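You operate a simulated robot arm through the tools that you are given. There is no shell and no other tool.

The job below is to be done with a simulated robot arm. You get a single attempt, and the scene is never put back.

JOB
Gauge the loose propeller's pitch, put it in the grey bin and slip the matching sleeve over its hub.
Fine: leave the gauge off with its lever up. Set down upright: what you pick out.

The check looks at the end state, three seconds after you hand in, the way a careful person would. Anything else that was tipped, shoved, dropped, spilled or broken makes it a failure.

ROBOT AND FRAMES
A 7-joint arm with a two-finger parallel gripper, fixed in place. Base frame: the origin is at the foot of the arm, x ahead of it, y to its left, z up. Units: m, degrees, N and s.
Its first joint turns from -166.0 to 166.0 degrees. Payload 1.57 kg.
The tool frame sits at the grasp point between the pads (the TCP): z along the fingers, y along the line on which they close. The tips reach 0.03 m beyond it. The gripper opens to 0.08 m. The fingers are 0.017 m wide and 0.012 m thick; the gripper's body (0.04 by 0.082 m) begins 0.08 m behind the TCP.
Orientation is that of the tool frame in the base frame, as a unit quaternion [x, y, z, w]. With the fingers straight down and closing along the base's y, the tool's x points along the base's -x, its y along +y and its z along -z.

CONTROLS
- The arm moves only by the tool servo_tool. Its argument "increments" is a list of rows, each an object of numbers (a shift or turn left out is 0, a gripper value left out holds the last): "wx", "wy", "wz": the turn, a rotation vector about the tool's x, y, z in rad; "x", "y", "z": the shift along the tool's x, y, z in mm; "fingers": the closure in counts, from 0 (fully open) to 255 (shut). In form: [{"wx": .., "wy": .., "wz": .., "x": .., "y": .., "z": .., "fingers": ..}, ...]. A call has 1 to 20 rows; each row is the pose to reach, as a shift and turn from the pose commanded when the call began, along the tool's axes at that moment. Rows are played at 5 a second. More than 0.05 m and 8.6 degrees between two rows, or a gripper value outside its range, and nothing of the call is played. Where a pose cannot be reached the arm comes as near as it can. A force on the tool above 40 N (or 10 N above the force at the start of the call, whichever is more), or a blocked arm, ends the call early, and 0.2 s more pass. Each finger travels about 0.153 m/s and halts on what it meets, pressing with about 41 N; the grip force reading is that of the motor and also rises with nothing between the fingers. The clock runs only during rows and for 0.2 s after the last one: add rows that repeat a pose to give the fingers time. The reply holds the time, the measured pose of the TCP, the force on the tool along the base axes, the opening and the grip force, in the units named above and with some noise, with the torque about the TCP (base axes, N m) and any sound that the robot's microphone picked up.
- Cameras (640 x 400 px; columns grow to the right, rows downward): "scene" is fixed at [0.3959, 0.6413, 1.4719]; the picture's right is [-0.36, -0.93, 0.00], its down [-0.90, 0.35, -0.25] and it looks along [0.23, -0.09, -0.97] (base axes); focal length 242 px, centre (320, 200). "wrist" rides on the gripper at [0.072, -0.007, -0.122] in the tool frame; the picture's right is [0.09, 1.00, 0.00], its down [-0.84, 0.08, -0.54] and it looks along [-0.54, 0.05, 0.84] (tool axes); focal length 238 px, centre (320, 200). There is no depth. A picture from a camera that has moved, and an enlarged one, comes with that camera's place and axes in the base frame and with its lens. The place of the scene camera against the robot may be out by one fixed shift of up to 0.018 m in any direction.
- grab_frame(camera): a new picture of that camera. No time passes.
- inspect(camera, box): a new picture of the part [left, top, right, bottom] of that camera's present view, enlarged. No time passes.
- finish_job(): hands the job in; it is judged then, once.

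Nothing tells you positions but the pictures and the camera data. Unless the task says otherwise, let go and move clear before handing in.

The tools are called after "Call:" as name(argument=value, ...) on one line, values as JSON. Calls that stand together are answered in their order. servo_tool: Moves the arm, as the interface text tells. Its arguments: {"type":"object","properties":{"increments":{"type":"array"}},"required":["increments"]} The other tools are called the same way: grab_frame (camera) takes a picture; inspect (camera, box) takes an enlarged picture of a part of a camera's view; finish_job () hands the job in.

At the start:

```text
time: 0.0
ee_pos: [0.3787, 0.3586, 1.0641]
tool_rot: [0.0, 1.0, 0.0, -0.001]
force: [-0.3, -1.2, -0.4]
ft_torque: [-0.04, 0.04, 0.01]
gripper_width: 0.0801
grip_force: 0.1
```

scene: 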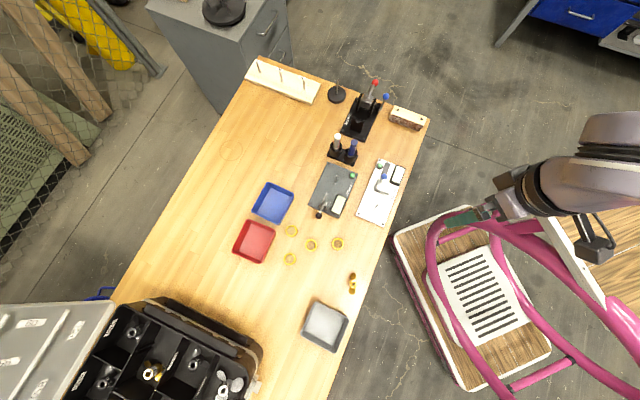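
wrist: 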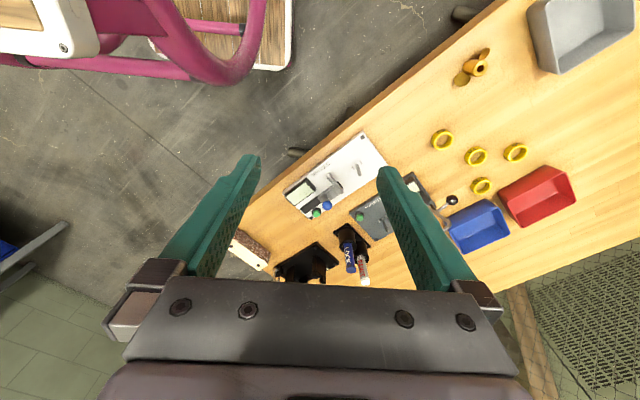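

I see a workbench with a propeller, four yellow sleeves, grey/blue/red bins and two gauge-like devices. I'll take enlarged pictures to understand the devices before moving.

Call:
inspect(camera="scene", box=[300, 60, 440, 150])

Call:
inspect(camera="scene", box=[290, 140, 430, 230])

Call:
inspect(camera="scene", box=[230, 210, 370, 300])

Call:
inspect(camera="scene", box=[270, 265, 410, 355])

Call:
inspect(camera="wrist", box=[260, 120, 460, 240])

Call:
inspect(camera="wrist", box=[400, 20, 600, 200])

```text
4.44 times, centred on (370, 105) of scene
camera zoom: at [0.3959, 0.6413, 1.4719], right [-0.36, -0.93, 0.0], down [-0.9, 0.35, -0.25], along [0.23, -0.09, -0.97], focal length 1077 px, centre (98, 622)
```

zoom: 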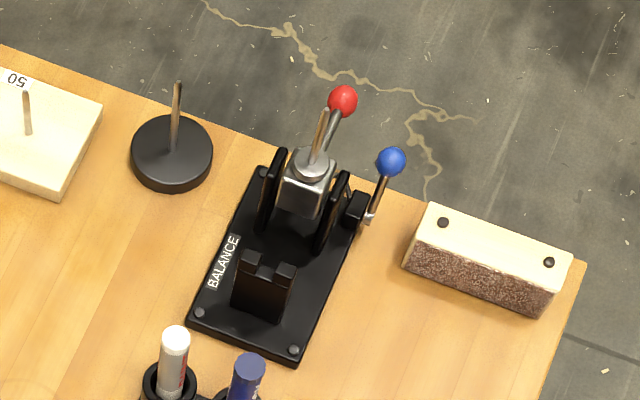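

```text
4.44 times, centred on (360, 185) of scene
camera zoom: at [0.3959, 0.6413, 1.4719], right [-0.36, -0.93, 0.0], down [-0.9, 0.35, -0.25], along [0.23, -0.09, -0.97], focal length 1077 px, centre (142, 267)
```

zoom: 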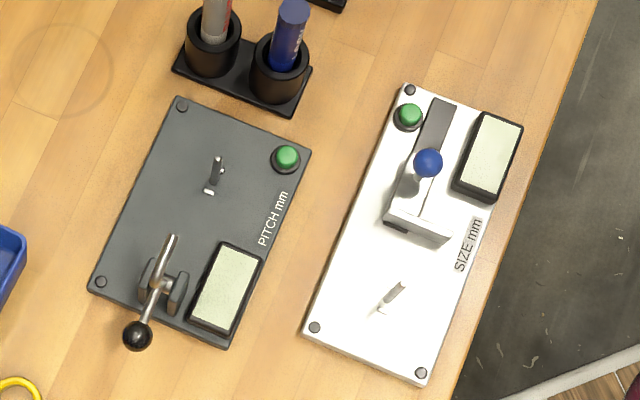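

```text
4.44 times, centred on (300, 255) of scene
camera zoom: at [0.3959, 0.6413, 1.4719], right [-0.36, -0.93, 0.0], down [-0.9, 0.35, -0.25], along [0.23, -0.09, -0.97], focal length 1077 px, centre (409, -44)
```

zoom: 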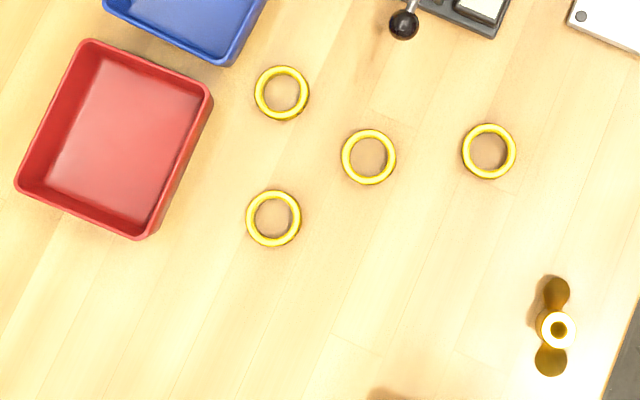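

```text
4.44 times, centred on (340, 310) of scene
camera zoom: at [0.3959, 0.6413, 1.4719], right [-0.36, -0.93, 0.0], down [-0.9, 0.35, -0.25], along [0.23, -0.09, -0.97], focal length 1077 px, centre (231, -289)
```

zoom: 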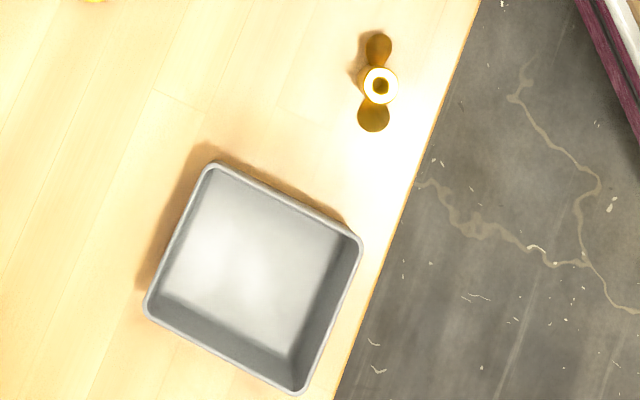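

```text
3.20 times, centred on (360, 180) of wrist
camera zoom: at [0.3082, 0.3506, 1.1867], right [-0.09, 1.0, 0.0], down [0.84, 0.08, 0.54], along [0.54, 0.05, -0.84], focal length 763 px, centre (192, 264)
```

zoom: 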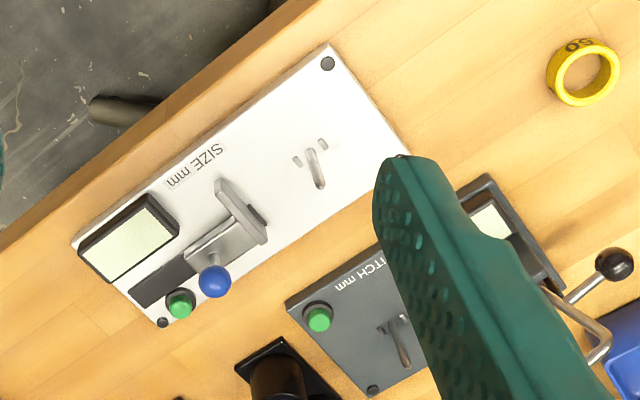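

```text
2.22 times, centred on (500, 110) of wrist
camera zoom: at [0.3082, 0.3506, 1.1867], right [-0.09, 1.0, 0.0], down [0.84, 0.08, 0.54], along [0.54, 0.05, -0.84], focal length 530 px, centre (-80, 400)
```

zoom: 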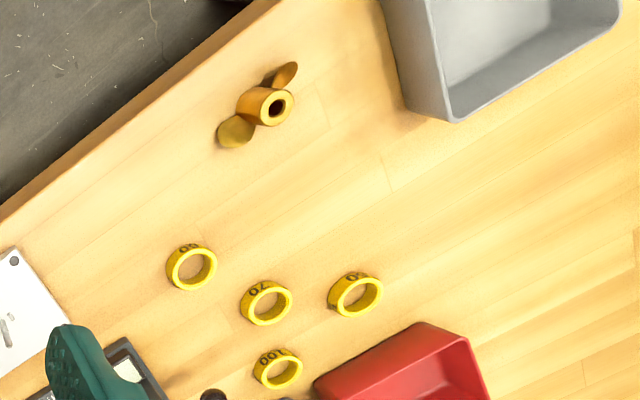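

The table top seems to lie near z≈0.77. The propeller hub is near (0.31, 0.58), the pitch gauge near (0.60, 0.51), the sleeves near (0.42–0.51, 0.58–0.72) and the grey bin near (0.24, 0.69). I'll move the wrist camera over the pitch gauge to look closer.

Call:
servo_tool(increments=[{"x": -20, "y": 31.6, "z": 21.2, "fingers": 0}, {"x": -40, "y": 63.2, "z": 42.4}, {"x": -60, "y": 94.8, "z": 63.6}, {"x": -80, "y": 126.4, "z": 84.8}, {"x": -100, "y": 158, "z": 106}, {"x": -100, "y": 158, "z": 106}])

Call:
grab_frame(camera="wrist")

Call:
grab_frame(camera="scene")

```text
time: 1.4
ee_pos: [0.4786, 0.5155, 0.9568]
tool_rot: [0.0, 1.0, 0.0, 0.0]
force: [0.3, 0.9, -0.3]
ft_torque: [0.02, -0.04, -0.01]
gripper_width: 0.0802
grip_force: 0.1
```

```text
taken
camera wrist: at [0.4082, 0.5092, 1.0798], right [-0.09, 1.0, 0.0], down [0.84, 0.08, 0.54], along [0.54, 0.05, -0.84], focal length 238 px, centre (320, 200)
```

wrist: 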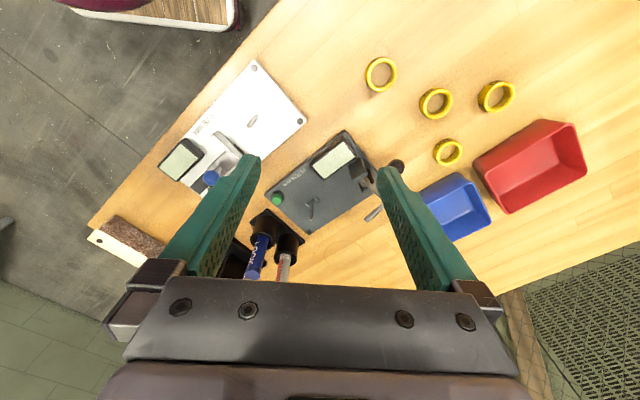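

```text
taken
```

scene: 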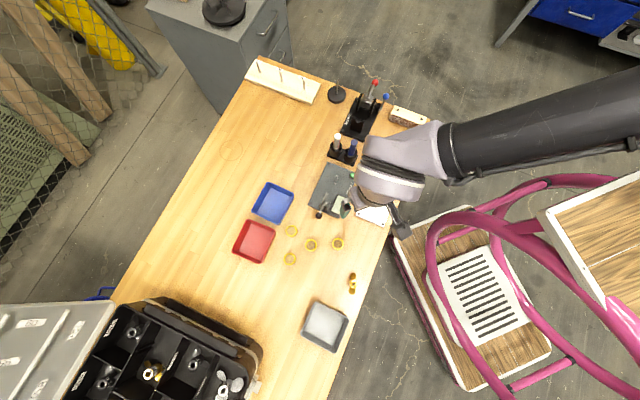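

Call:
inspect(camera="wrist", box=[250, 120, 410, 240])

Call:
inspect(camera="wrist", box=[360, 50, 530, 180])

Call:
inspect(camera="wrist", box=[150, 50, 320, 200])

```text
3.33 times, centred on (330, 180) of wrist
camera zoom: at [0.4082, 0.5092, 1.0798], right [-0.09, 1.0, 0.0], down [0.84, 0.08, 0.54], along [0.54, 0.05, -0.84], focal length 794 px, centre (287, 267)
```

zoom: 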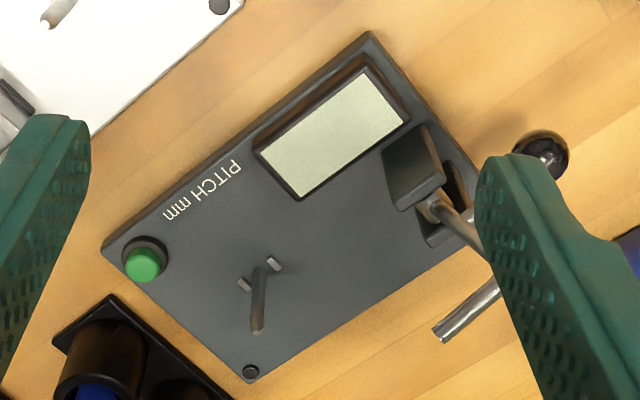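

```text
3.08 times, centred on (445, 115) of wrist
camera zoom: at [0.4082, 0.5092, 1.0798], right [-0.09, 1.0, 0.0], down [0.84, 0.08, 0.54], along [0.54, 0.05, -0.84], focal length 733 px, centre (-65, 462)
```

zoom: 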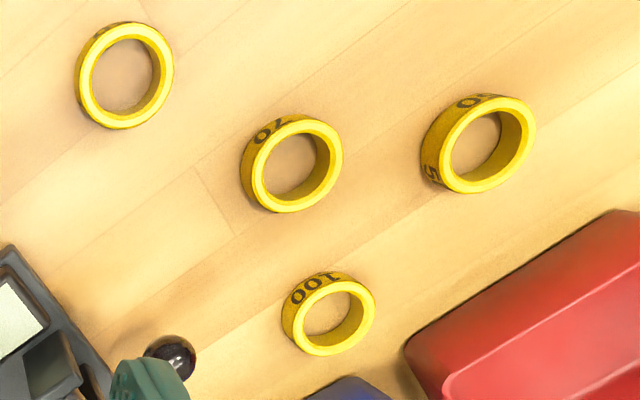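

```text
2.67 times, centred on (235, 125) of wrist
camera zoom: at [0.4082, 0.5092, 1.0798], right [-0.09, 1.0, 0.0], down [0.84, 0.08, 0.54], along [0.54, 0.05, -0.84], focal length 636 px, centre (547, 400)
```

zoom: 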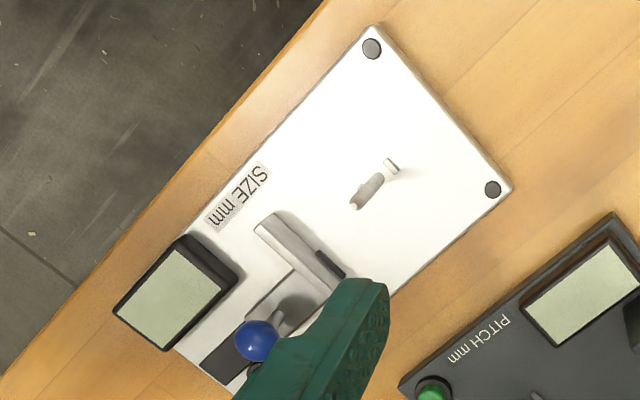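

The rod of the pitch gauge's lever seems to stand up, with its knob off to the side. The display is blank. I'll turn the camera to see the gauge from the side.

Call:
servo_tool(increments=[{"wz": -0.131, "x": 1.5, "y": -12.5}, {"wz": -0.262, "x": 3, "y": -25}, {"wz": -0.393, "x": 4.5, "y": -37.5}, {"wz": -0.524, "x": 6, "y": -50}, {"wz": -0.655, "x": 7.5, "y": -63}, {"wz": -0.785, "x": 9, "y": -75.5}])

Call:
servo_tool(increments=[{"wy": -0.145, "z": 16}, {"wy": -0.29, "z": 32}, {"wy": -0.436, "z": 47}, {"wy": -0.436, "z": 47}])

Call:
grab_frame(camera="wrist")

```text
time: 2.8
ee_pos: [0.4692, 0.4392, 0.9586]
tool_rot: [-0.383, 0.924, 0.0, 0.0]
force: [-0.5, -0.6, 0.2]
ft_torque: [0.0, -0.03, -0.02]
gripper_width: 0.08
grip_force: 0.0
```

```text
time: 3.8
ee_pos: [0.4692, 0.44, 0.9116]
tool_rot: [-0.374, 0.902, 0.083, 0.2]
force: [-0.3, -0.7, 0.0]
ft_torque: [-0.03, 0.0, -0.01]
gripper_width: 0.0802
grip_force: 0.1
```

```text
taken
camera wrist: at [0.3934, 0.3524, 0.992], right [-0.76, 0.65, -0.04], down [0.32, 0.43, 0.85], along [0.56, 0.63, -0.53], focal length 238 px, centre (320, 200)
```

wrist: 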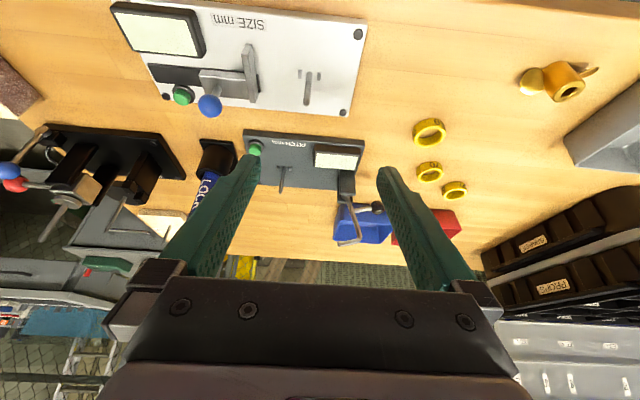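

Call:
inspect(camera="wrist", box=[230, 110, 400, 260])

Call:
inspect(camera="wrist", box=[400, 40, 620, 220])

Call:
inspect(camera="wrist", box=[490, 40, 620, 120])

Call:
inspect(camera="wrist", box=[110, 0, 370, 130])

```text
2.67 times, centred on (315, 185) of wrist
camera zoom: at [0.3934, 0.3524, 0.992], right [-0.76, 0.65, -0.04], down [0.32, 0.43, 0.85], along [0.56, 0.63, -0.53], focal length 636 px, centre (333, 240)
```

zoom: 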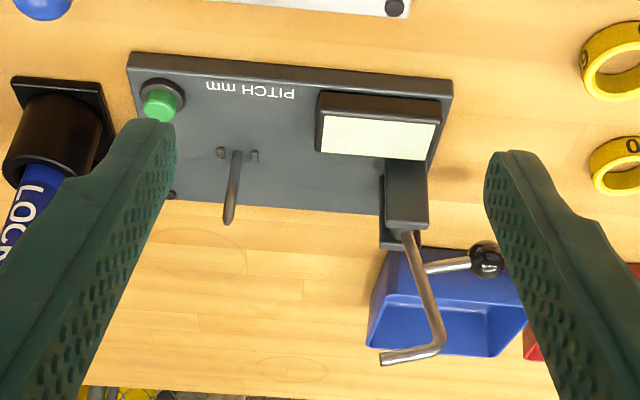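

```text
2.22 times, centred on (510, 130) of wrist
camera zoom: at [0.3934, 0.3524, 0.992], right [-0.76, 0.65, -0.04], down [0.32, 0.43, 0.85], along [0.56, 0.63, -0.53], focal length 530 px, centre (-102, 356)
```

zoom: 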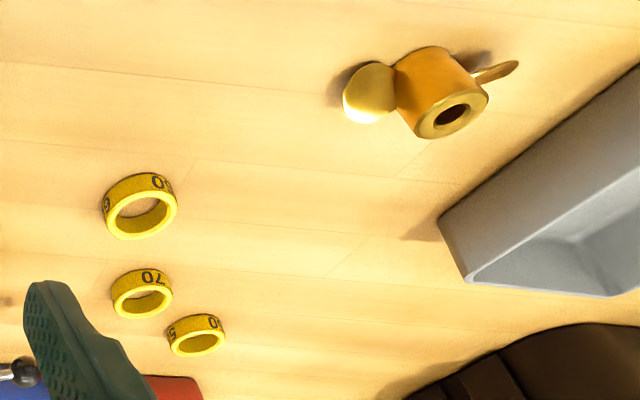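

```text
4.92 times, centred on (555, 80) of wrist
camera zoom: at [0.3934, 0.3524, 0.992], right [-0.76, 0.65, -0.04], down [0.32, 0.43, 0.85], along [0.56, 0.63, -0.53], focal length 1173 px, centre (-837, 791)
```

zoom: 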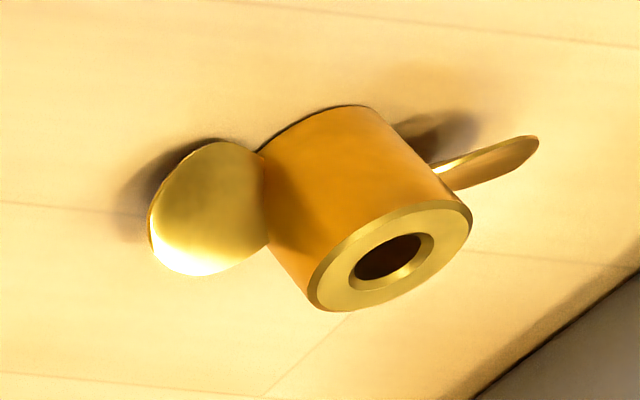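

```text
2.46 times, centred on (240, 65) of wrist
camera zoom: at [0.3934, 0.3524, 0.992], right [-0.76, 0.65, -0.04], down [0.32, 0.43, 0.85], along [0.56, 0.63, -0.53], focal length 587 px, centre (517, 532)
```

zoom: 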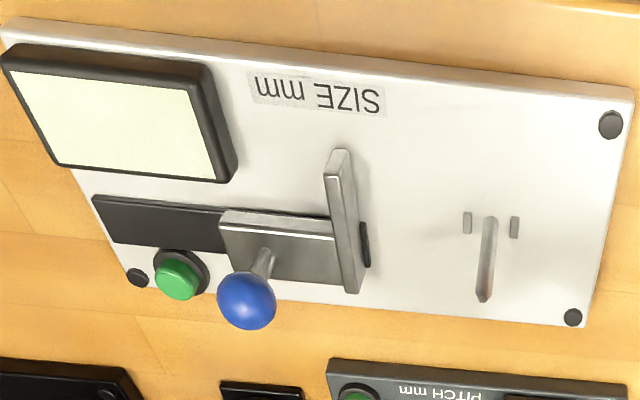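

The lever is an L-shaped rod that stands up at a pivot, and its black knob points outward. The pin is near (0.61, 0.515), with two small pegs beside its foot. I'll check the rest of the scene for context before touching anything.

Call:
inspect(camera="scene", box=[50, 290, 270, 400])

Call:
inspect(camera="scene", box=[240, 50, 350, 110])

Call:
inspect(camera="wrist", box=[470, 180, 640, 300])

Call:
inspect(camera="wrist", box=[400, 100, 480, 210])

```text
2.91 times, centred on (160, 345) of scene
camera zoom: at [0.3959, 0.6413, 1.4719], right [-0.36, -0.93, 0.0], down [-0.9, 0.35, -0.25], along [0.23, -0.09, -0.97], focal length 705 px, centre (786, -222)
```

zoom: 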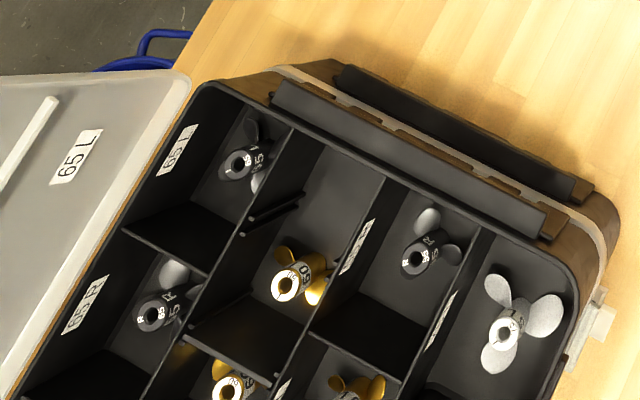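

```text
5.82 times, centred on (295, 80) of scene
camera zoom: at [0.3959, 0.6413, 1.4719], right [-0.36, -0.93, 0.0], down [-0.9, 0.35, -0.25], along [0.23, -0.09, -0.97], focal length 1409 px, centre (466, 898)
```

zoom: 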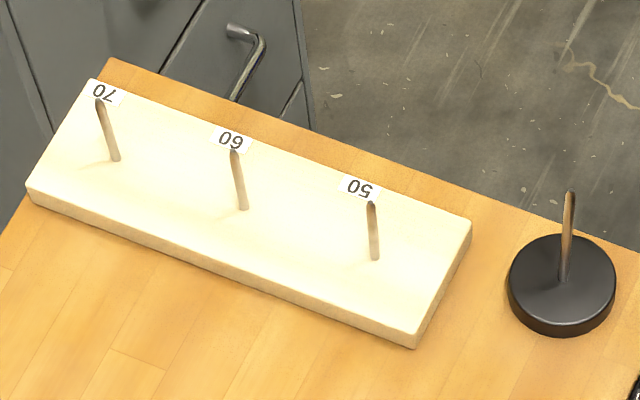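

```text
3.33 times, centred on (555, 240) of wrist
camera zoom: at [0.3934, 0.3524, 0.992], right [-0.76, 0.65, -0.04], down [0.32, 0.43, 0.85], along [0.56, 0.63, -0.53], focal length 794 px, centre (-463, 67)
```

zoom: 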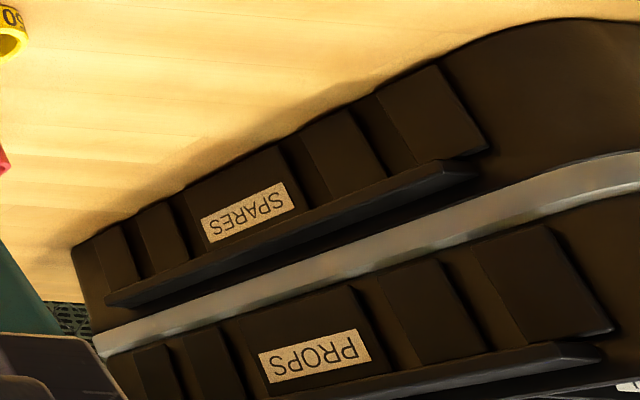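

```text
3.64 times, centred on (440, 155) of wrist
camera zoom: at [0.3934, 0.3524, 0.992], right [-0.76, 0.65, -0.04], down [0.32, 0.43, 0.85], along [0.56, 0.63, -0.53], focal length 867 px, centre (-116, 364)
```

zoom: 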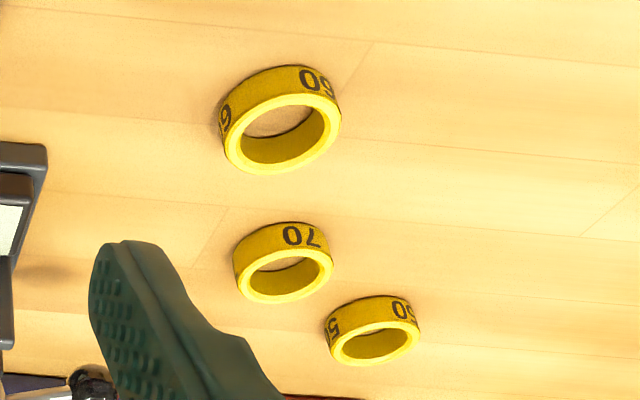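

The sleeves read 60, 70, 50 and 100, and the gauge's green power button is near (0.604, 0.462, 0.78). I'll straighten the tool, close the fingers and move above the button.

Call:
servo_tool(increments=[{"wy": 0.145, "x": -6, "z": -12}, {"wy": 0.29, "x": -12, "z": -24}, {"wy": 0.436, "x": -17, "z": -36}, {"wy": 0.436, "x": -17, "z": -36, "fingers": 255}])

Call:
servo_tool(increments=[{"wz": 0.131, "x": -18.5, "y": -13.3, "z": 8}, {"wz": 0.262, "x": -37, "y": -26.6, "z": 16}, {"wz": 0.393, "x": -55.5, "y": -40, "z": 24}, {"wz": 0.524, "x": -74, "y": -53.3, "z": 32}, {"wz": 0.655, "x": -92.5, "y": -66.6, "z": 40}, {"wz": 0.785, "x": -111, "y": -80, "z": 50}, {"wz": 0.785, "x": -111, "y": -80, "z": 50}])

Call:
grab_frame(camera="wrist")

Call:
grab_frame(camera="scene")

```text
time: 4.8
ee_pos: [0.4698, 0.4405, 0.9507]
tool_rot: [-0.383, 0.924, 0.0, -0.001]
force: [-0.9, 0.2, -0.4]
ft_torque: [-0.02, -0.01, -0.03]
gripper_width: 0.0001
grip_force: 20.8
```

```text
time: 6.4
ee_pos: [0.6044, 0.462, 0.9001]
tool_rot: [0.001, 1.0, 0.0, -0.001]
force: [0.3, 0.0, 0.0]
ft_torque: [0.04, -0.01, 0.0]
gripper_width: 0.0
grip_force: 21.3
```

```text
taken
camera wrist: at [0.5337, 0.4545, 1.0236], right [-0.09, 1.0, 0.0], down [0.84, 0.08, 0.54], along [0.54, 0.05, -0.84], focal length 238 px, centre (320, 200)
```

wrist: 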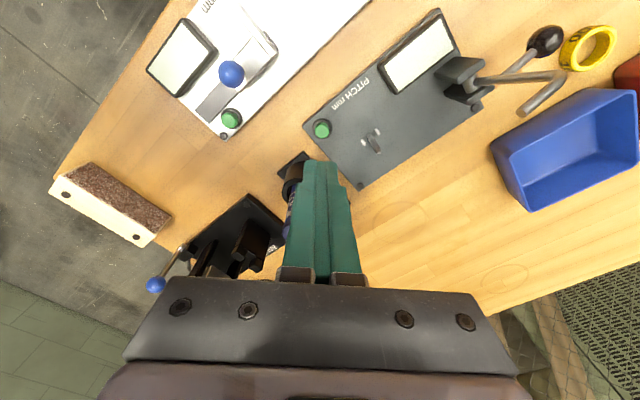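

```text
taken
```

scene: 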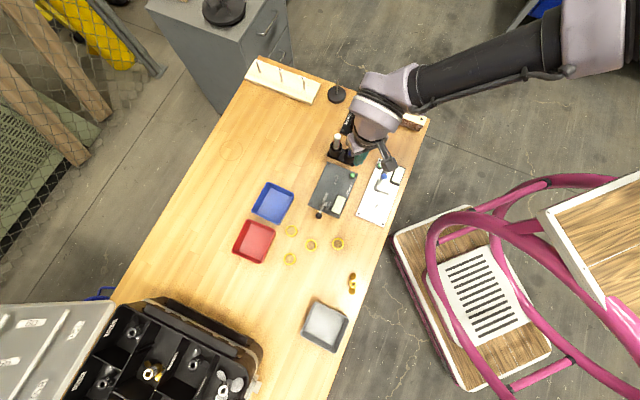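

Call:
inspect(camera="wrist", box=[290, 0, 470, 200])

Call:
inspect(camera="wrist", box=[430, 10, 610, 130])

Call:
inspect(camera="wrist", box=[270, 130, 370, 260])

```text
2.00 times, centred on (380, 100) of wrist
camera zoom: at [0.5337, 0.4545, 1.0236], right [-0.09, 1.0, 0.0], down [0.84, 0.08, 0.54], along [0.54, 0.05, -0.84], focal length 477 px, centre (200, 400)
```

zoom: 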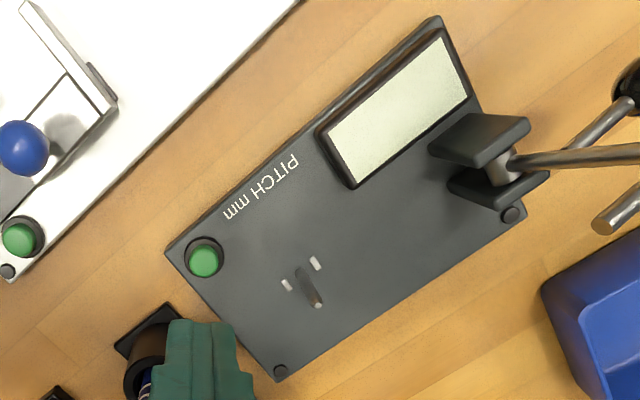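

```text
3.33 times, centred on (520, 70) of wrist
camera zoom: at [0.5337, 0.4545, 1.0236], right [-0.09, 1.0, 0.0], down [0.84, 0.08, 0.54], along [0.54, 0.05, -0.84], focal length 794 px, centre (-347, 633)
```

zoom: 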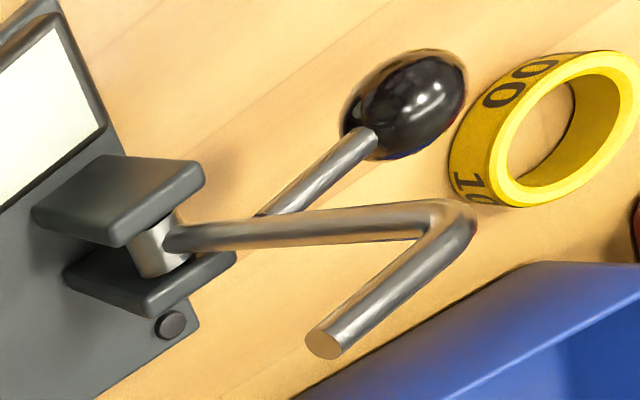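

```text
3.08 times, centred on (320, 195) of wrist
camera zoom: at [0.5337, 0.4545, 1.0236], right [-0.09, 1.0, 0.0], down [0.84, 0.08, 0.54], along [0.54, 0.05, -0.84], focal length 733 px, centre (320, 215)
```

zoom: 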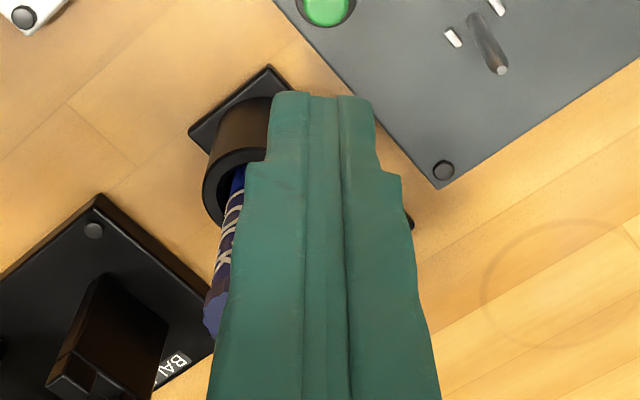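

The fingertips are above the button. I'll go down to just over it, then press gently.

Call:
servo_tool(increments=[{"x": 0.5, "y": 0.5, "z": 30}, {"x": 0.5, "y": 0.5, "z": 60}, {"x": 0.5, "y": 0.5, "z": 82}, {"x": 0.5, "y": 0.5, "z": 82}])

Call:
inspect(camera="wrist", box=[260, 80, 400, 220])

```text
time: 7.4
ee_pos: [0.6038, 0.4622, 0.8199]
tool_rot: [0.0, 1.0, 0.0, 0.0]
force: [0.7, -0.6, 0.2]
ft_torque: [-0.02, -0.03, 0.0]
gripper_width: 0.0003
grip_force: 21.1
```

```text
2.86 times, centred on (330, 150) of wrist
camera zoom: at [0.5334, 0.4551, 0.9418], right [-0.09, 1.0, 0.0], down [0.84, 0.08, 0.54], along [0.54, 0.05, -0.84], focal length 681 px, centre (291, 343)
```

zoom: 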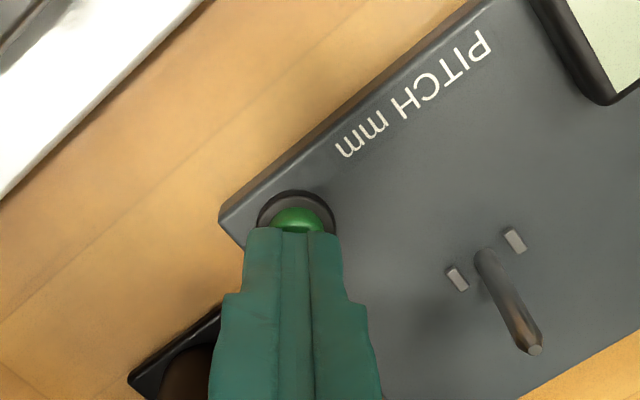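

Call:
servo_tool(increments=[{"z": 4}, {"z": 7}, {"z": 9}, {"z": 10.5}, {"z": 12}])

Call:
inspect(camera="wrist", box=[260, 0, 480, 220])

```text
time: 8.6
ee_pos: [0.6058, 0.463, 0.8079]
tool_rot: [0.0, 1.0, 0.001, 0.0]
force: [-2.8, -6.3, 16.2]
ft_torque: [-0.16, 0.07, -0.02]
gripper_width: 0.0
grip_force: 21.6
heard: click
```

```text
1.82 times, centred on (370, 110) of wrist
camera zoom: at [0.5338, 0.4553, 0.9306], right [-0.09, 1.0, 0.0], down [0.84, 0.08, 0.54], along [0.54, 0.05, -0.84], focal length 433 px, centre (229, 364)
```

zoom: 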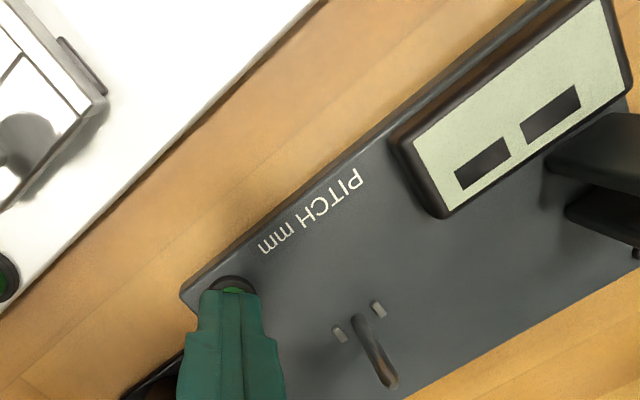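

The button clicked and the display is on, showing "– –". I'll lift clear now and look at the gripper and its camera mount for clearance planning.

Call:
servo_tool(increments=[{"z": -20}, {"z": -60}, {"z": -100}, {"z": -140}, {"z": -150, "fingers": 0}, {"z": -150}])

Call:
inspect(camera="scene", box=[320, 90, 460, 220])

Call:
grab_frame(camera="wrist")

```text
time: 10.0
ee_pos: [0.605, 0.463, 0.9582]
tool_rot: [0.0, 1.0, 0.0, 0.0]
force: [-0.2, -0.1, -0.7]
ft_torque: [0.0, -0.01, -0.01]
gripper_width: 0.0801
grip_force: 0.0
```

```text
3.08 times, centred on (390, 155) of scene
camera zoom: at [0.3959, 0.6413, 1.4719], right [-0.36, -0.93, 0.0], down [-0.9, 0.35, -0.25], along [0.23, -0.09, -0.97], focal length 745 px, centre (105, 338)
```

zoom: 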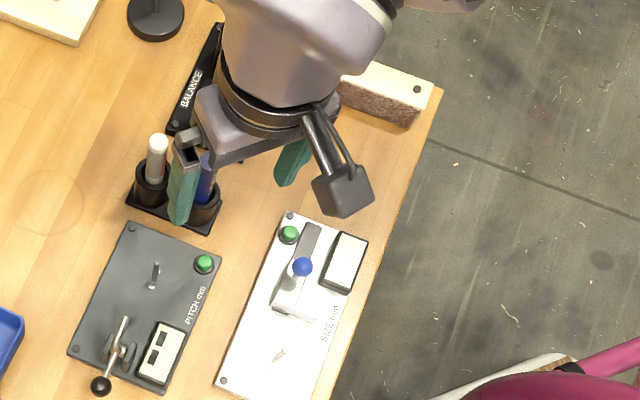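

```text
taken
camera wrist: at [0.534, 0.4554, 1.0798], right [-0.09, 1.0, 0.0], down [0.84, 0.08, 0.54], along [0.54, 0.05, -0.84], focal length 238 px, centre (320, 200)
```

wrist: 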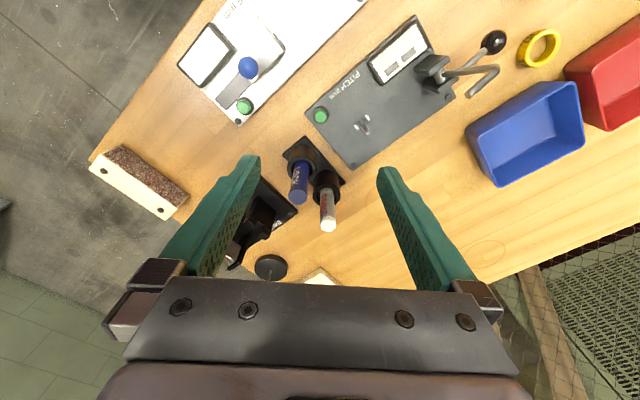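

The wrist camera is a small cube on a stalk, so I'll plan its clearance from the lever. Next I'll move above the propeller, turning the jaws so they'll close across its blades.

Call:
servo_tool(increments=[{"x": 36.5, "y": 15.2, "wz": 0.054}, {"x": 73, "y": 30.4, "wz": 0.108}, {"x": 109.5, "y": 45.6, "wz": 0.162}, {"x": 146, "y": 60.8, "wz": 0.216}, {"x": 182.5, "y": 76, "wz": 0.27}, {"x": 219, "y": 91.2, "wz": 0.324}, {"x": 255.5, "y": 106.4, "wz": 0.378}, {"x": 292, "y": 121.5, "wz": 0.433}, {"x": 292, "y": 121.5, "wz": 0.433}])

Call:
grab_frame(camera="wrist")

Call:
inspect(camera="wrist", box=[260, 70, 400, 170])

```text
time: 12.0
ee_pos: [0.3119, 0.5839, 0.9568]
tool_rot: [0.215, 0.977, 0.0, -0.001]
force: [0.1, 0.2, -0.1]
ft_torque: [-0.01, 0.02, -0.02]
gripper_width: 0.0796
grip_force: 0.1
```

```text
taken
camera wrist: at [0.2452, 0.6083, 1.079], right [0.34, 0.94, 0.0], down [0.79, -0.28, 0.54], along [0.51, -0.18, -0.84], focal length 238 px, centre (320, 200)
```

wrist: 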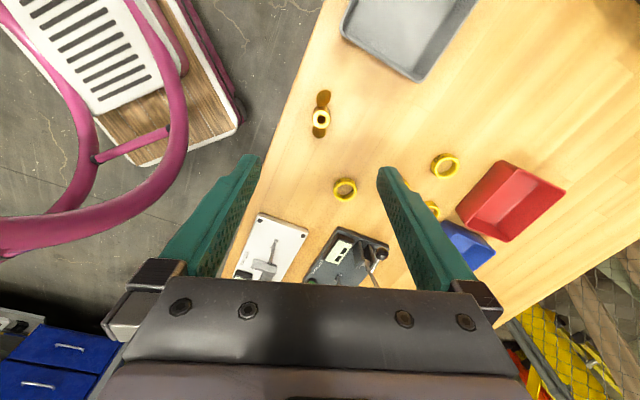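

```text
4.00 times, centred on (330, 120) of wrist
camera zoom: at [0.2452, 0.6083, 1.079], right [0.34, 0.94, 0.0], down [0.79, -0.28, 0.54], along [0.51, -0.18, -0.84], focal length 953 px, centre (280, 520)
```

zoom: 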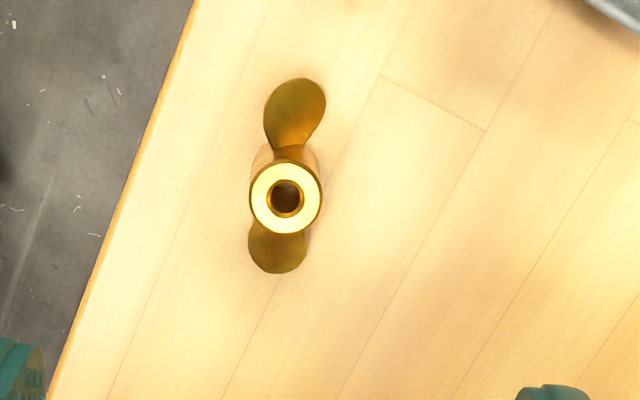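

The hub centre is near (0.3135, 0.5856) and about 21.5 mm across. I'm within about 2 mm of it, so I'll centre and go lower for a closer look.

Call:
servo_tool(increments=[{"x": -0.7, "y": 2.2, "z": 30, "wz": 0.037}, {"x": -0.7, "y": 2.2, "z": 60, "wz": 0.037}, {"x": -0.7, "y": 2.2, "z": 90, "wz": 0.037}, {"x": -0.7, "y": 2.2, "z": 90, "wz": 0.037}])

Call:
grab_frame(camera="wrist")

Call:
inspect(camera="wrist", box=[250, 70, 400, 190])

```text
time: 13.0
ee_pos: [0.313, 0.5859, 0.8659]
tool_rot: [0.233, 0.972, 0.0, 0.001]
force: [0.4, 0.2, 0.0]
ft_torque: [-0.01, -0.02, -0.04]
gripper_width: 0.0801
grip_force: 0.1
```

```text
taken
camera wrist: at [0.2475, 0.6124, 0.9894], right [0.37, 0.93, 0.0], down [0.78, -0.31, 0.54], along [0.5, -0.2, -0.84], focal length 238 px, centre (320, 200)
```

wrist: 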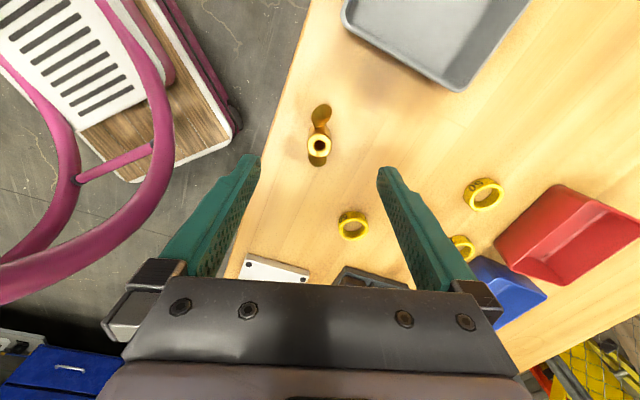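

```text
3.33 times, centred on (325, 130) of wrist
camera zoom: at [0.2475, 0.6124, 0.9894], right [0.37, 0.93, 0.0], down [0.78, -0.31, 0.54], along [0.5, -0.2, -0.84], focal length 794 px, centre (303, 433)
```

zoom: 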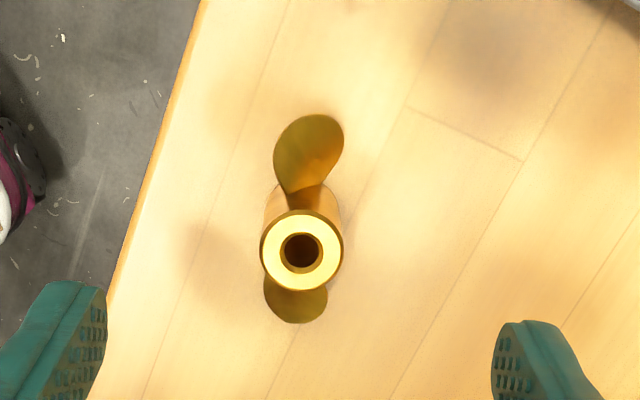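

The hub sits centred between the fingers. I'll descend so the tips reach about 20 mm below the hub top, then grip it.

Call:
servo_tool(increments=[{"z": 20}, {"z": 40}, {"z": 56}, {"z": 63}, {"z": 63}])

Call:
inspect(camera="wrist", box=[230, 80, 410, 220])

```text
time: 14.2
ee_pos: [0.3132, 0.5869, 0.8046]
tool_rot: [0.233, 0.972, -0.001, -0.001]
force: [-0.1, 0.2, -0.1]
ft_torque: [-0.02, -0.01, 0.0]
gripper_width: 0.0802
grip_force: 0.1
```

```text
2.86 times, centred on (320, 150) of wrist
camera zoom: at [0.2483, 0.6121, 0.927], right [0.37, 0.93, 0.0], down [0.78, -0.31, 0.54], along [0.5, -0.2, -0.84], focal length 681 px, centre (320, 343)
```

zoom: 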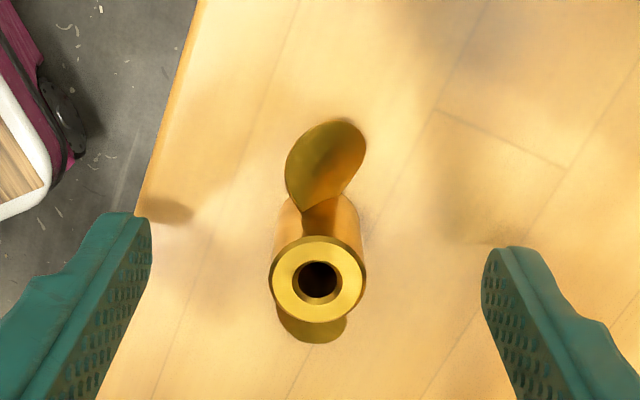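

Call:
servo_tool(increments=[{"z": 3}, {"z": 3, "fingers": 150}, {"z": 3, "fingers": 200}, {"z": 3, "fingers": 255}, {"z": 3}, {"z": 3}])

Call:
inspect(camera="wrist", box=[230, 80, 410, 220])

```text
time: 15.6
ee_pos: [0.3128, 0.5871, 0.8013]
tool_rot: [0.233, 0.972, 0.0, 0.001]
force: [1.0, -0.2, -0.7]
ft_torque: [-0.04, 0.05, -0.01]
gripper_width: 0.0225
grip_force: 36.0
```

```text
2.86 times, centred on (320, 150) of wrist
camera zoom: at [0.2484, 0.6122, 0.9236], right [0.37, 0.93, 0.0], down [0.78, -0.31, 0.54], along [0.5, -0.2, -0.84], focal length 681 px, centre (320, 343)
```

zoom: 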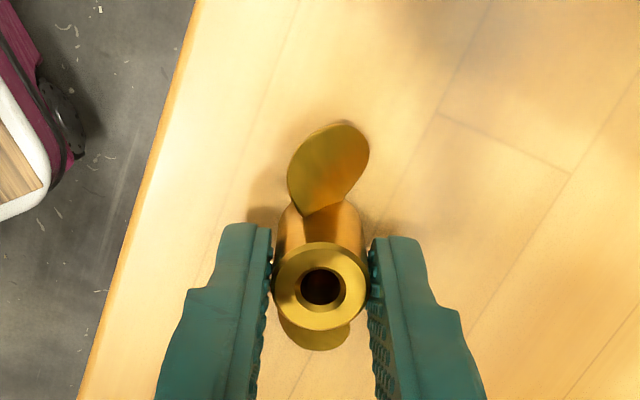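

The hub is gripped at 22.5 mm wide. I'll lift it and tip it so I can see whether its underside has a slot for the gauge's pegs.

Call:
servo_tool(increments=[{"z": -10}, {"z": -40}, {"z": -75, "y": -15}, {"z": -110, "y": -35}, {"z": -145, "y": -55}, {"z": -180, "y": -75}, {"z": -200, "y": -96}, {"z": -200, "y": -96}])

Call:
servo_tool(increments=[{"wx": -0.14}, {"wx": -0.28}, {"wx": -0.42}, {"wx": -0.56}, {"wx": -0.7}, {"wx": -0.84}, {"wx": -0.98}, {"wx": -1.12}, {"wx": -1.26}, {"wx": -1.4}, {"wx": -1.54}, {"wx": -1.66}, {"wx": -1.66}])

Call:
grab_frame(camera="scene")

```text
time: 17.4
ee_pos: [0.2698, 0.5001, 1.001]
tool_rot: [0.232, 0.973, 0.0, 0.0]
force: [0.2, -1.2, -0.9]
ft_torque: [-0.01, -0.02, -0.02]
gripper_width: 0.0223
grip_force: 35.3
```

```text
time: 20.2
ee_pos: [0.2694, 0.5014, 1.0004]
tool_rot: [0.157, 0.656, 0.718, 0.172]
force: [0.4, 0.1, -1.2]
ft_torque: [-0.02, 0.03, 0.02]
gripper_width: 0.0224
grip_force: 35.4
```

```text
taken
```

scene: 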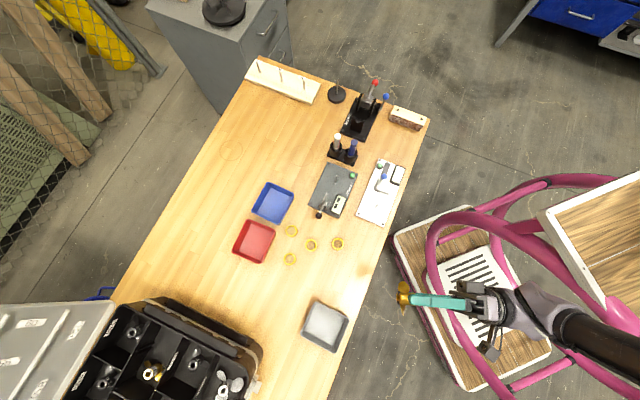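

Call:
inspect(camera="scene", box=[385, 270, 445, 320])

Call:
grab_frame(camera="wrist")

```text
8.00 times, centred on (415, 295) of scene
camera zoom: at [0.3959, 0.6413, 1.4719], right [-0.36, -0.93, 0.0], down [-0.9, 0.35, -0.25], along [0.23, -0.09, -0.97], focal length 1938 px, centre (-440, -560)
```

zoom: 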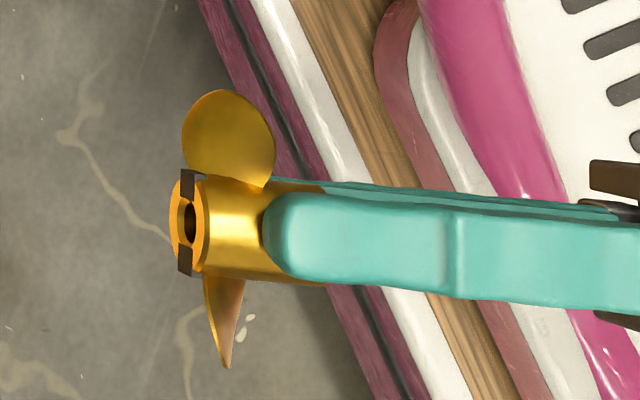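

```text
taken
camera wrist: at [0.153, 0.4243, 0.9838], right [-0.12, -0.04, 0.99], down [0.5, -0.87, 0.03], along [0.86, 0.5, 0.13], focal length 238 px, centre (320, 200)
```

wrist: 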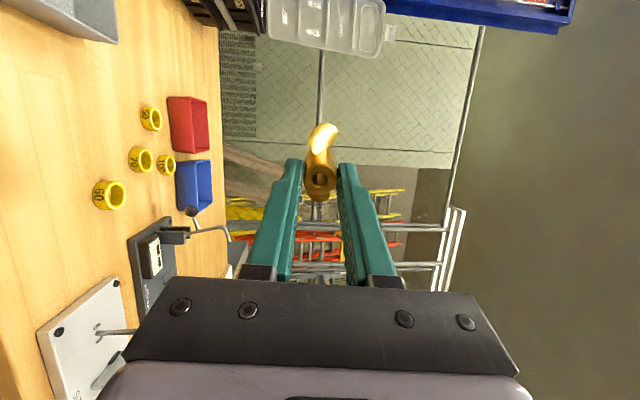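

The underside shows a slot running along the blade direction, so the two pegs will key into it if I line the blades up with the gauge's long axis. I'll bring the tool upright and carry the propeller over to the pin.

Call:
servo_tool(increments=[{"wx": 0.14}, {"wx": 0.28}, {"wx": 0.42}, {"wx": 0.56}, {"wx": 0.7}, {"wx": 0.84}, {"wx": 0.98}, {"wx": 1.12}, {"wx": 1.26}, {"wx": 1.4}, {"wx": 1.54}, {"wx": 1.66}, {"wx": 1.66}])

```text
time: 23.0
ee_pos: [0.2695, 0.5008, 1.001]
tool_rot: [0.232, 0.973, 0.0, 0.0]
force: [-0.1, 0.7, -1.3]
ft_torque: [-0.02, -0.02, -0.03]
gripper_width: 0.0224
grip_force: 35.6
out of reach, approached as far as the arm can: row 9
```

Call:
servo_tool(increments=[{"x": -37, "y": 20.7, "wz": 0.039}, {"x": -74, "y": 41.5, "wz": 0.078}, {"x": -111, "y": 62.2, "wz": 0.117}, {"x": -148, "y": 83, "wz": 0.156}, {"x": -185, "y": 103.7, "wz": 0.195}, {"x": -222, "y": 124.5, "wz": 0.235}, {"x": -259, "y": 145.2, "wz": 0.275}, {"x": -296.5, "y": 166, "wz": 0.3136}, {"x": -296.5, "y": 166, "wz": 0.3136}])

Call:
grab_frame(camera="wrist")

Call:
inspect(camera="wrist", box=[230, 60, 410, 220])

```text
time: 25.0
ee_pos: [0.6102, 0.5144, 1.0007]
tool_rot: [0.382, 0.924, 0.001, 0.0]
force: [-1.4, -0.3, -0.7]
ft_torque: [0.0, -0.02, 0.02]
gripper_width: 0.0225
grip_force: 35.6
```

```text
taken
camera wrist: at [0.5562, 0.5596, 1.122], right [0.64, 0.77, 0.0], down [0.65, -0.54, 0.54], along [0.42, -0.35, -0.84], focal length 238 px, centre (320, 200)
```

wrist: 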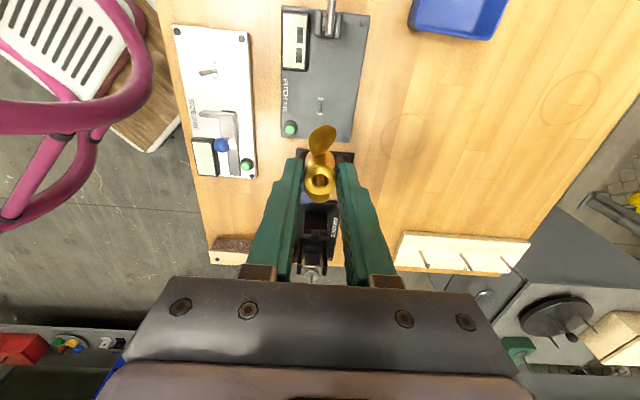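

```text
2.50 times, centred on (320, 140) of wrist
camera zoom: at [0.5562, 0.5596, 1.122], right [0.64, 0.77, 0.0], down [0.65, -0.54, 0.54], along [0.42, -0.35, -0.84], focal length 596 px, centre (320, 350)
```

zoom: 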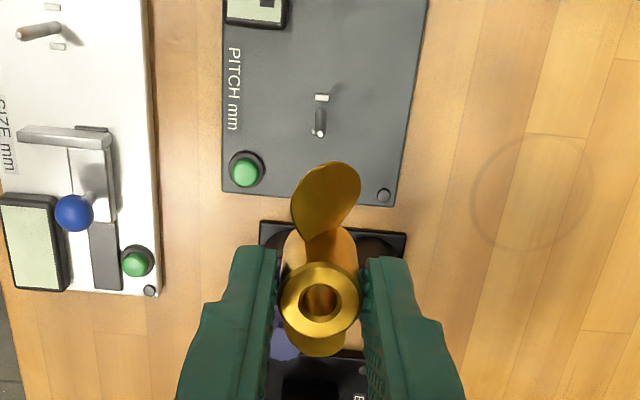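

The pin is near (0.6087, 0.5152) with its tip at z≈0.82, and the tool yaw already matches the gauge's long axis. I'll correct by about 2.4 mm and go lower for another look.

Call:
servo_tool(increments=[{"x": 2.4, "y": -0.6, "z": 20}, {"x": 2.4, "y": -0.6, "z": 38}, {"x": 2.4, "y": -0.6, "z": 38}])

Call:
inspect(camera="wrist", box=[260, 70, 380, 200])

Call:
inspect(camera="scene", box=[300, 130, 400, 230])

```text
time: 25.8
ee_pos: [0.6078, 0.516, 0.9618]
tool_rot: [0.382, 0.924, -0.001, 0.0]
force: [-0.5, 0.5, -0.7]
ft_torque: [-0.03, 0.01, 0.02]
gripper_width: 0.0225
grip_force: 34.8
```

```text
3.08 times, centred on (320, 135) of wrist
camera zoom: at [0.554, 0.5607, 1.0842], right [0.64, 0.77, 0.0], down [0.65, -0.54, 0.54], along [0.42, -0.35, -0.84], focal length 733 px, centre (320, 400)
```

zoom: 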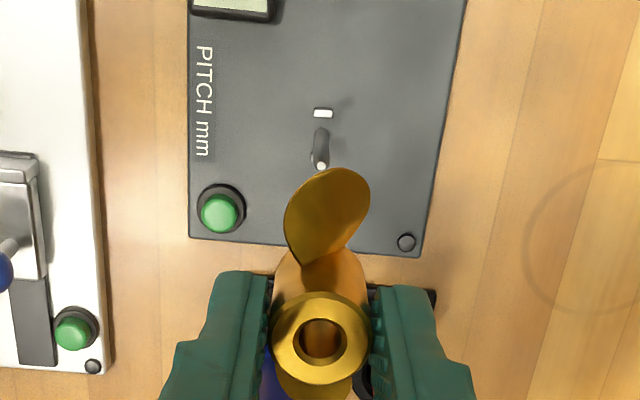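

```text
4.00 times, centred on (350, 180) of scene
camera zoom: at [0.3959, 0.6413, 1.4719], right [-0.36, -0.93, 0.0], down [-0.9, 0.35, -0.25], along [0.23, -0.09, -0.97], focal length 969 px, centre (200, 280)
```

zoom: 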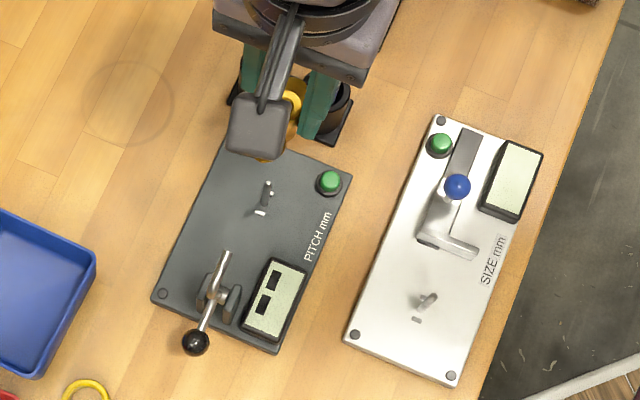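

The pin and hub line up within about half a millimetre in this view. I'll lower in steps and watch the force.

Call:
servo_tool(increments=[{"z": 30}, {"z": 60}, {"z": 85}, {"z": 94}, {"z": 94}])

Call:
servo_tool(increments=[{"z": 3}, {"z": 6}, {"z": 9}, {"z": 9}])

Call:
grab_frame(camera="wrist")

```text
time: 27.0
ee_pos: [0.6076, 0.5172, 0.8694]
tool_rot: [0.383, 0.924, 0.0, 0.0]
force: [0.6, -0.6, -0.5]
ft_torque: [-0.02, 0.0, 0.03]
gripper_width: 0.0222
grip_force: 34.8
```

```text
time: 28.0
ee_pos: [0.6079, 0.5153, 0.8595]
tool_rot: [0.381, 0.925, 0.0, 0.0]
force: [-1.4, -0.7, -0.6]
ft_torque: [0.03, -0.02, 0.05]
gripper_width: 0.0223
grip_force: 35.0
```

```text
taken
camera wrist: at [0.5539, 0.5609, 0.9821], right [0.64, 0.77, 0.0], down [0.65, -0.54, 0.54], along [0.42, -0.35, -0.84], focal length 238 px, centre (320, 200)
```

wrist: 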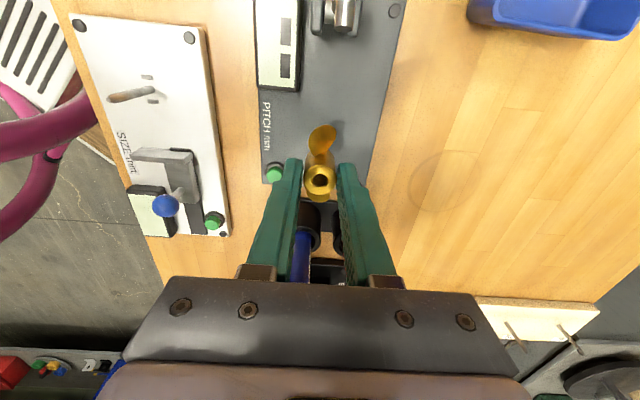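

Call:
servo_tool(increments=[{"z": 2}, {"z": 4}, {"z": 6}, {"z": 6}])

Call:
inspect(camera="wrist", box=[270, 110, 370, 210])

```text
time: 29.0
ee_pos: [0.6075, 0.5159, 0.8556]
tool_rot: [0.382, 0.924, 0.0, 0.0]
force: [-0.4, -0.4, -1.1]
ft_torque: [0.0, 0.0, 0.03]
gripper_width: 0.0225
grip_force: 35.2
```

```text
4.00 times, centred on (320, 160) of wrist
camera zoom: at [0.5537, 0.5607, 0.9765], right [0.64, 0.77, 0.0], down [0.65, -0.54, 0.54], along [0.42, -0.35, -0.84], focal length 953 px, centre (320, 360)
```

zoom: 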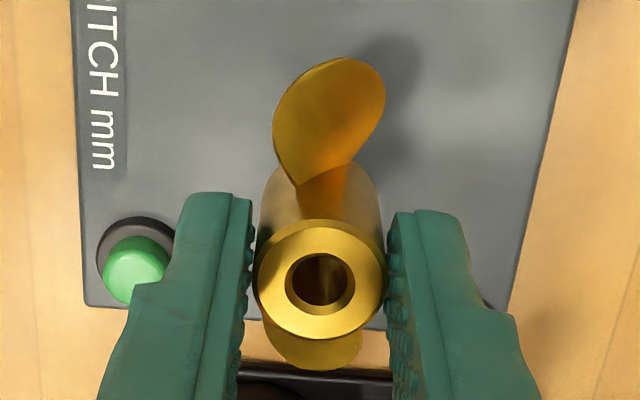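

Call:
servo_tool(increments=[{"z": 3}, {"z": 6}, {"z": 9}, {"z": 12}, {"z": 12}])

Call:
inspect(camera="wrist", box=[270, 110, 370, 210])

```text
time: 30.2
ee_pos: [0.6076, 0.5161, 0.8414]
tool_rot: [0.382, 0.924, 0.001, -0.001]
force: [0.3, 0.4, -0.8]
ft_torque: [-0.02, -0.01, 0.0]
gripper_width: 0.0225
grip_force: 35.6
```

```text
4.00 times, centred on (320, 160) of wrist
camera zoom: at [0.5539, 0.5606, 0.9645], right [0.64, 0.77, 0.0], down [0.65, -0.54, 0.54], along [0.42, -0.35, -0.84], focal length 953 px, centre (320, 360)
```

zoom: 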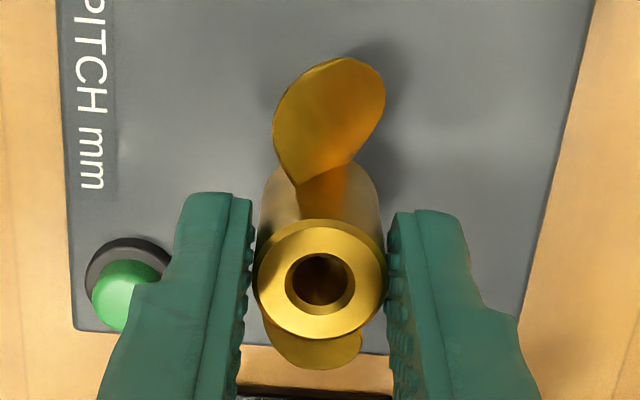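

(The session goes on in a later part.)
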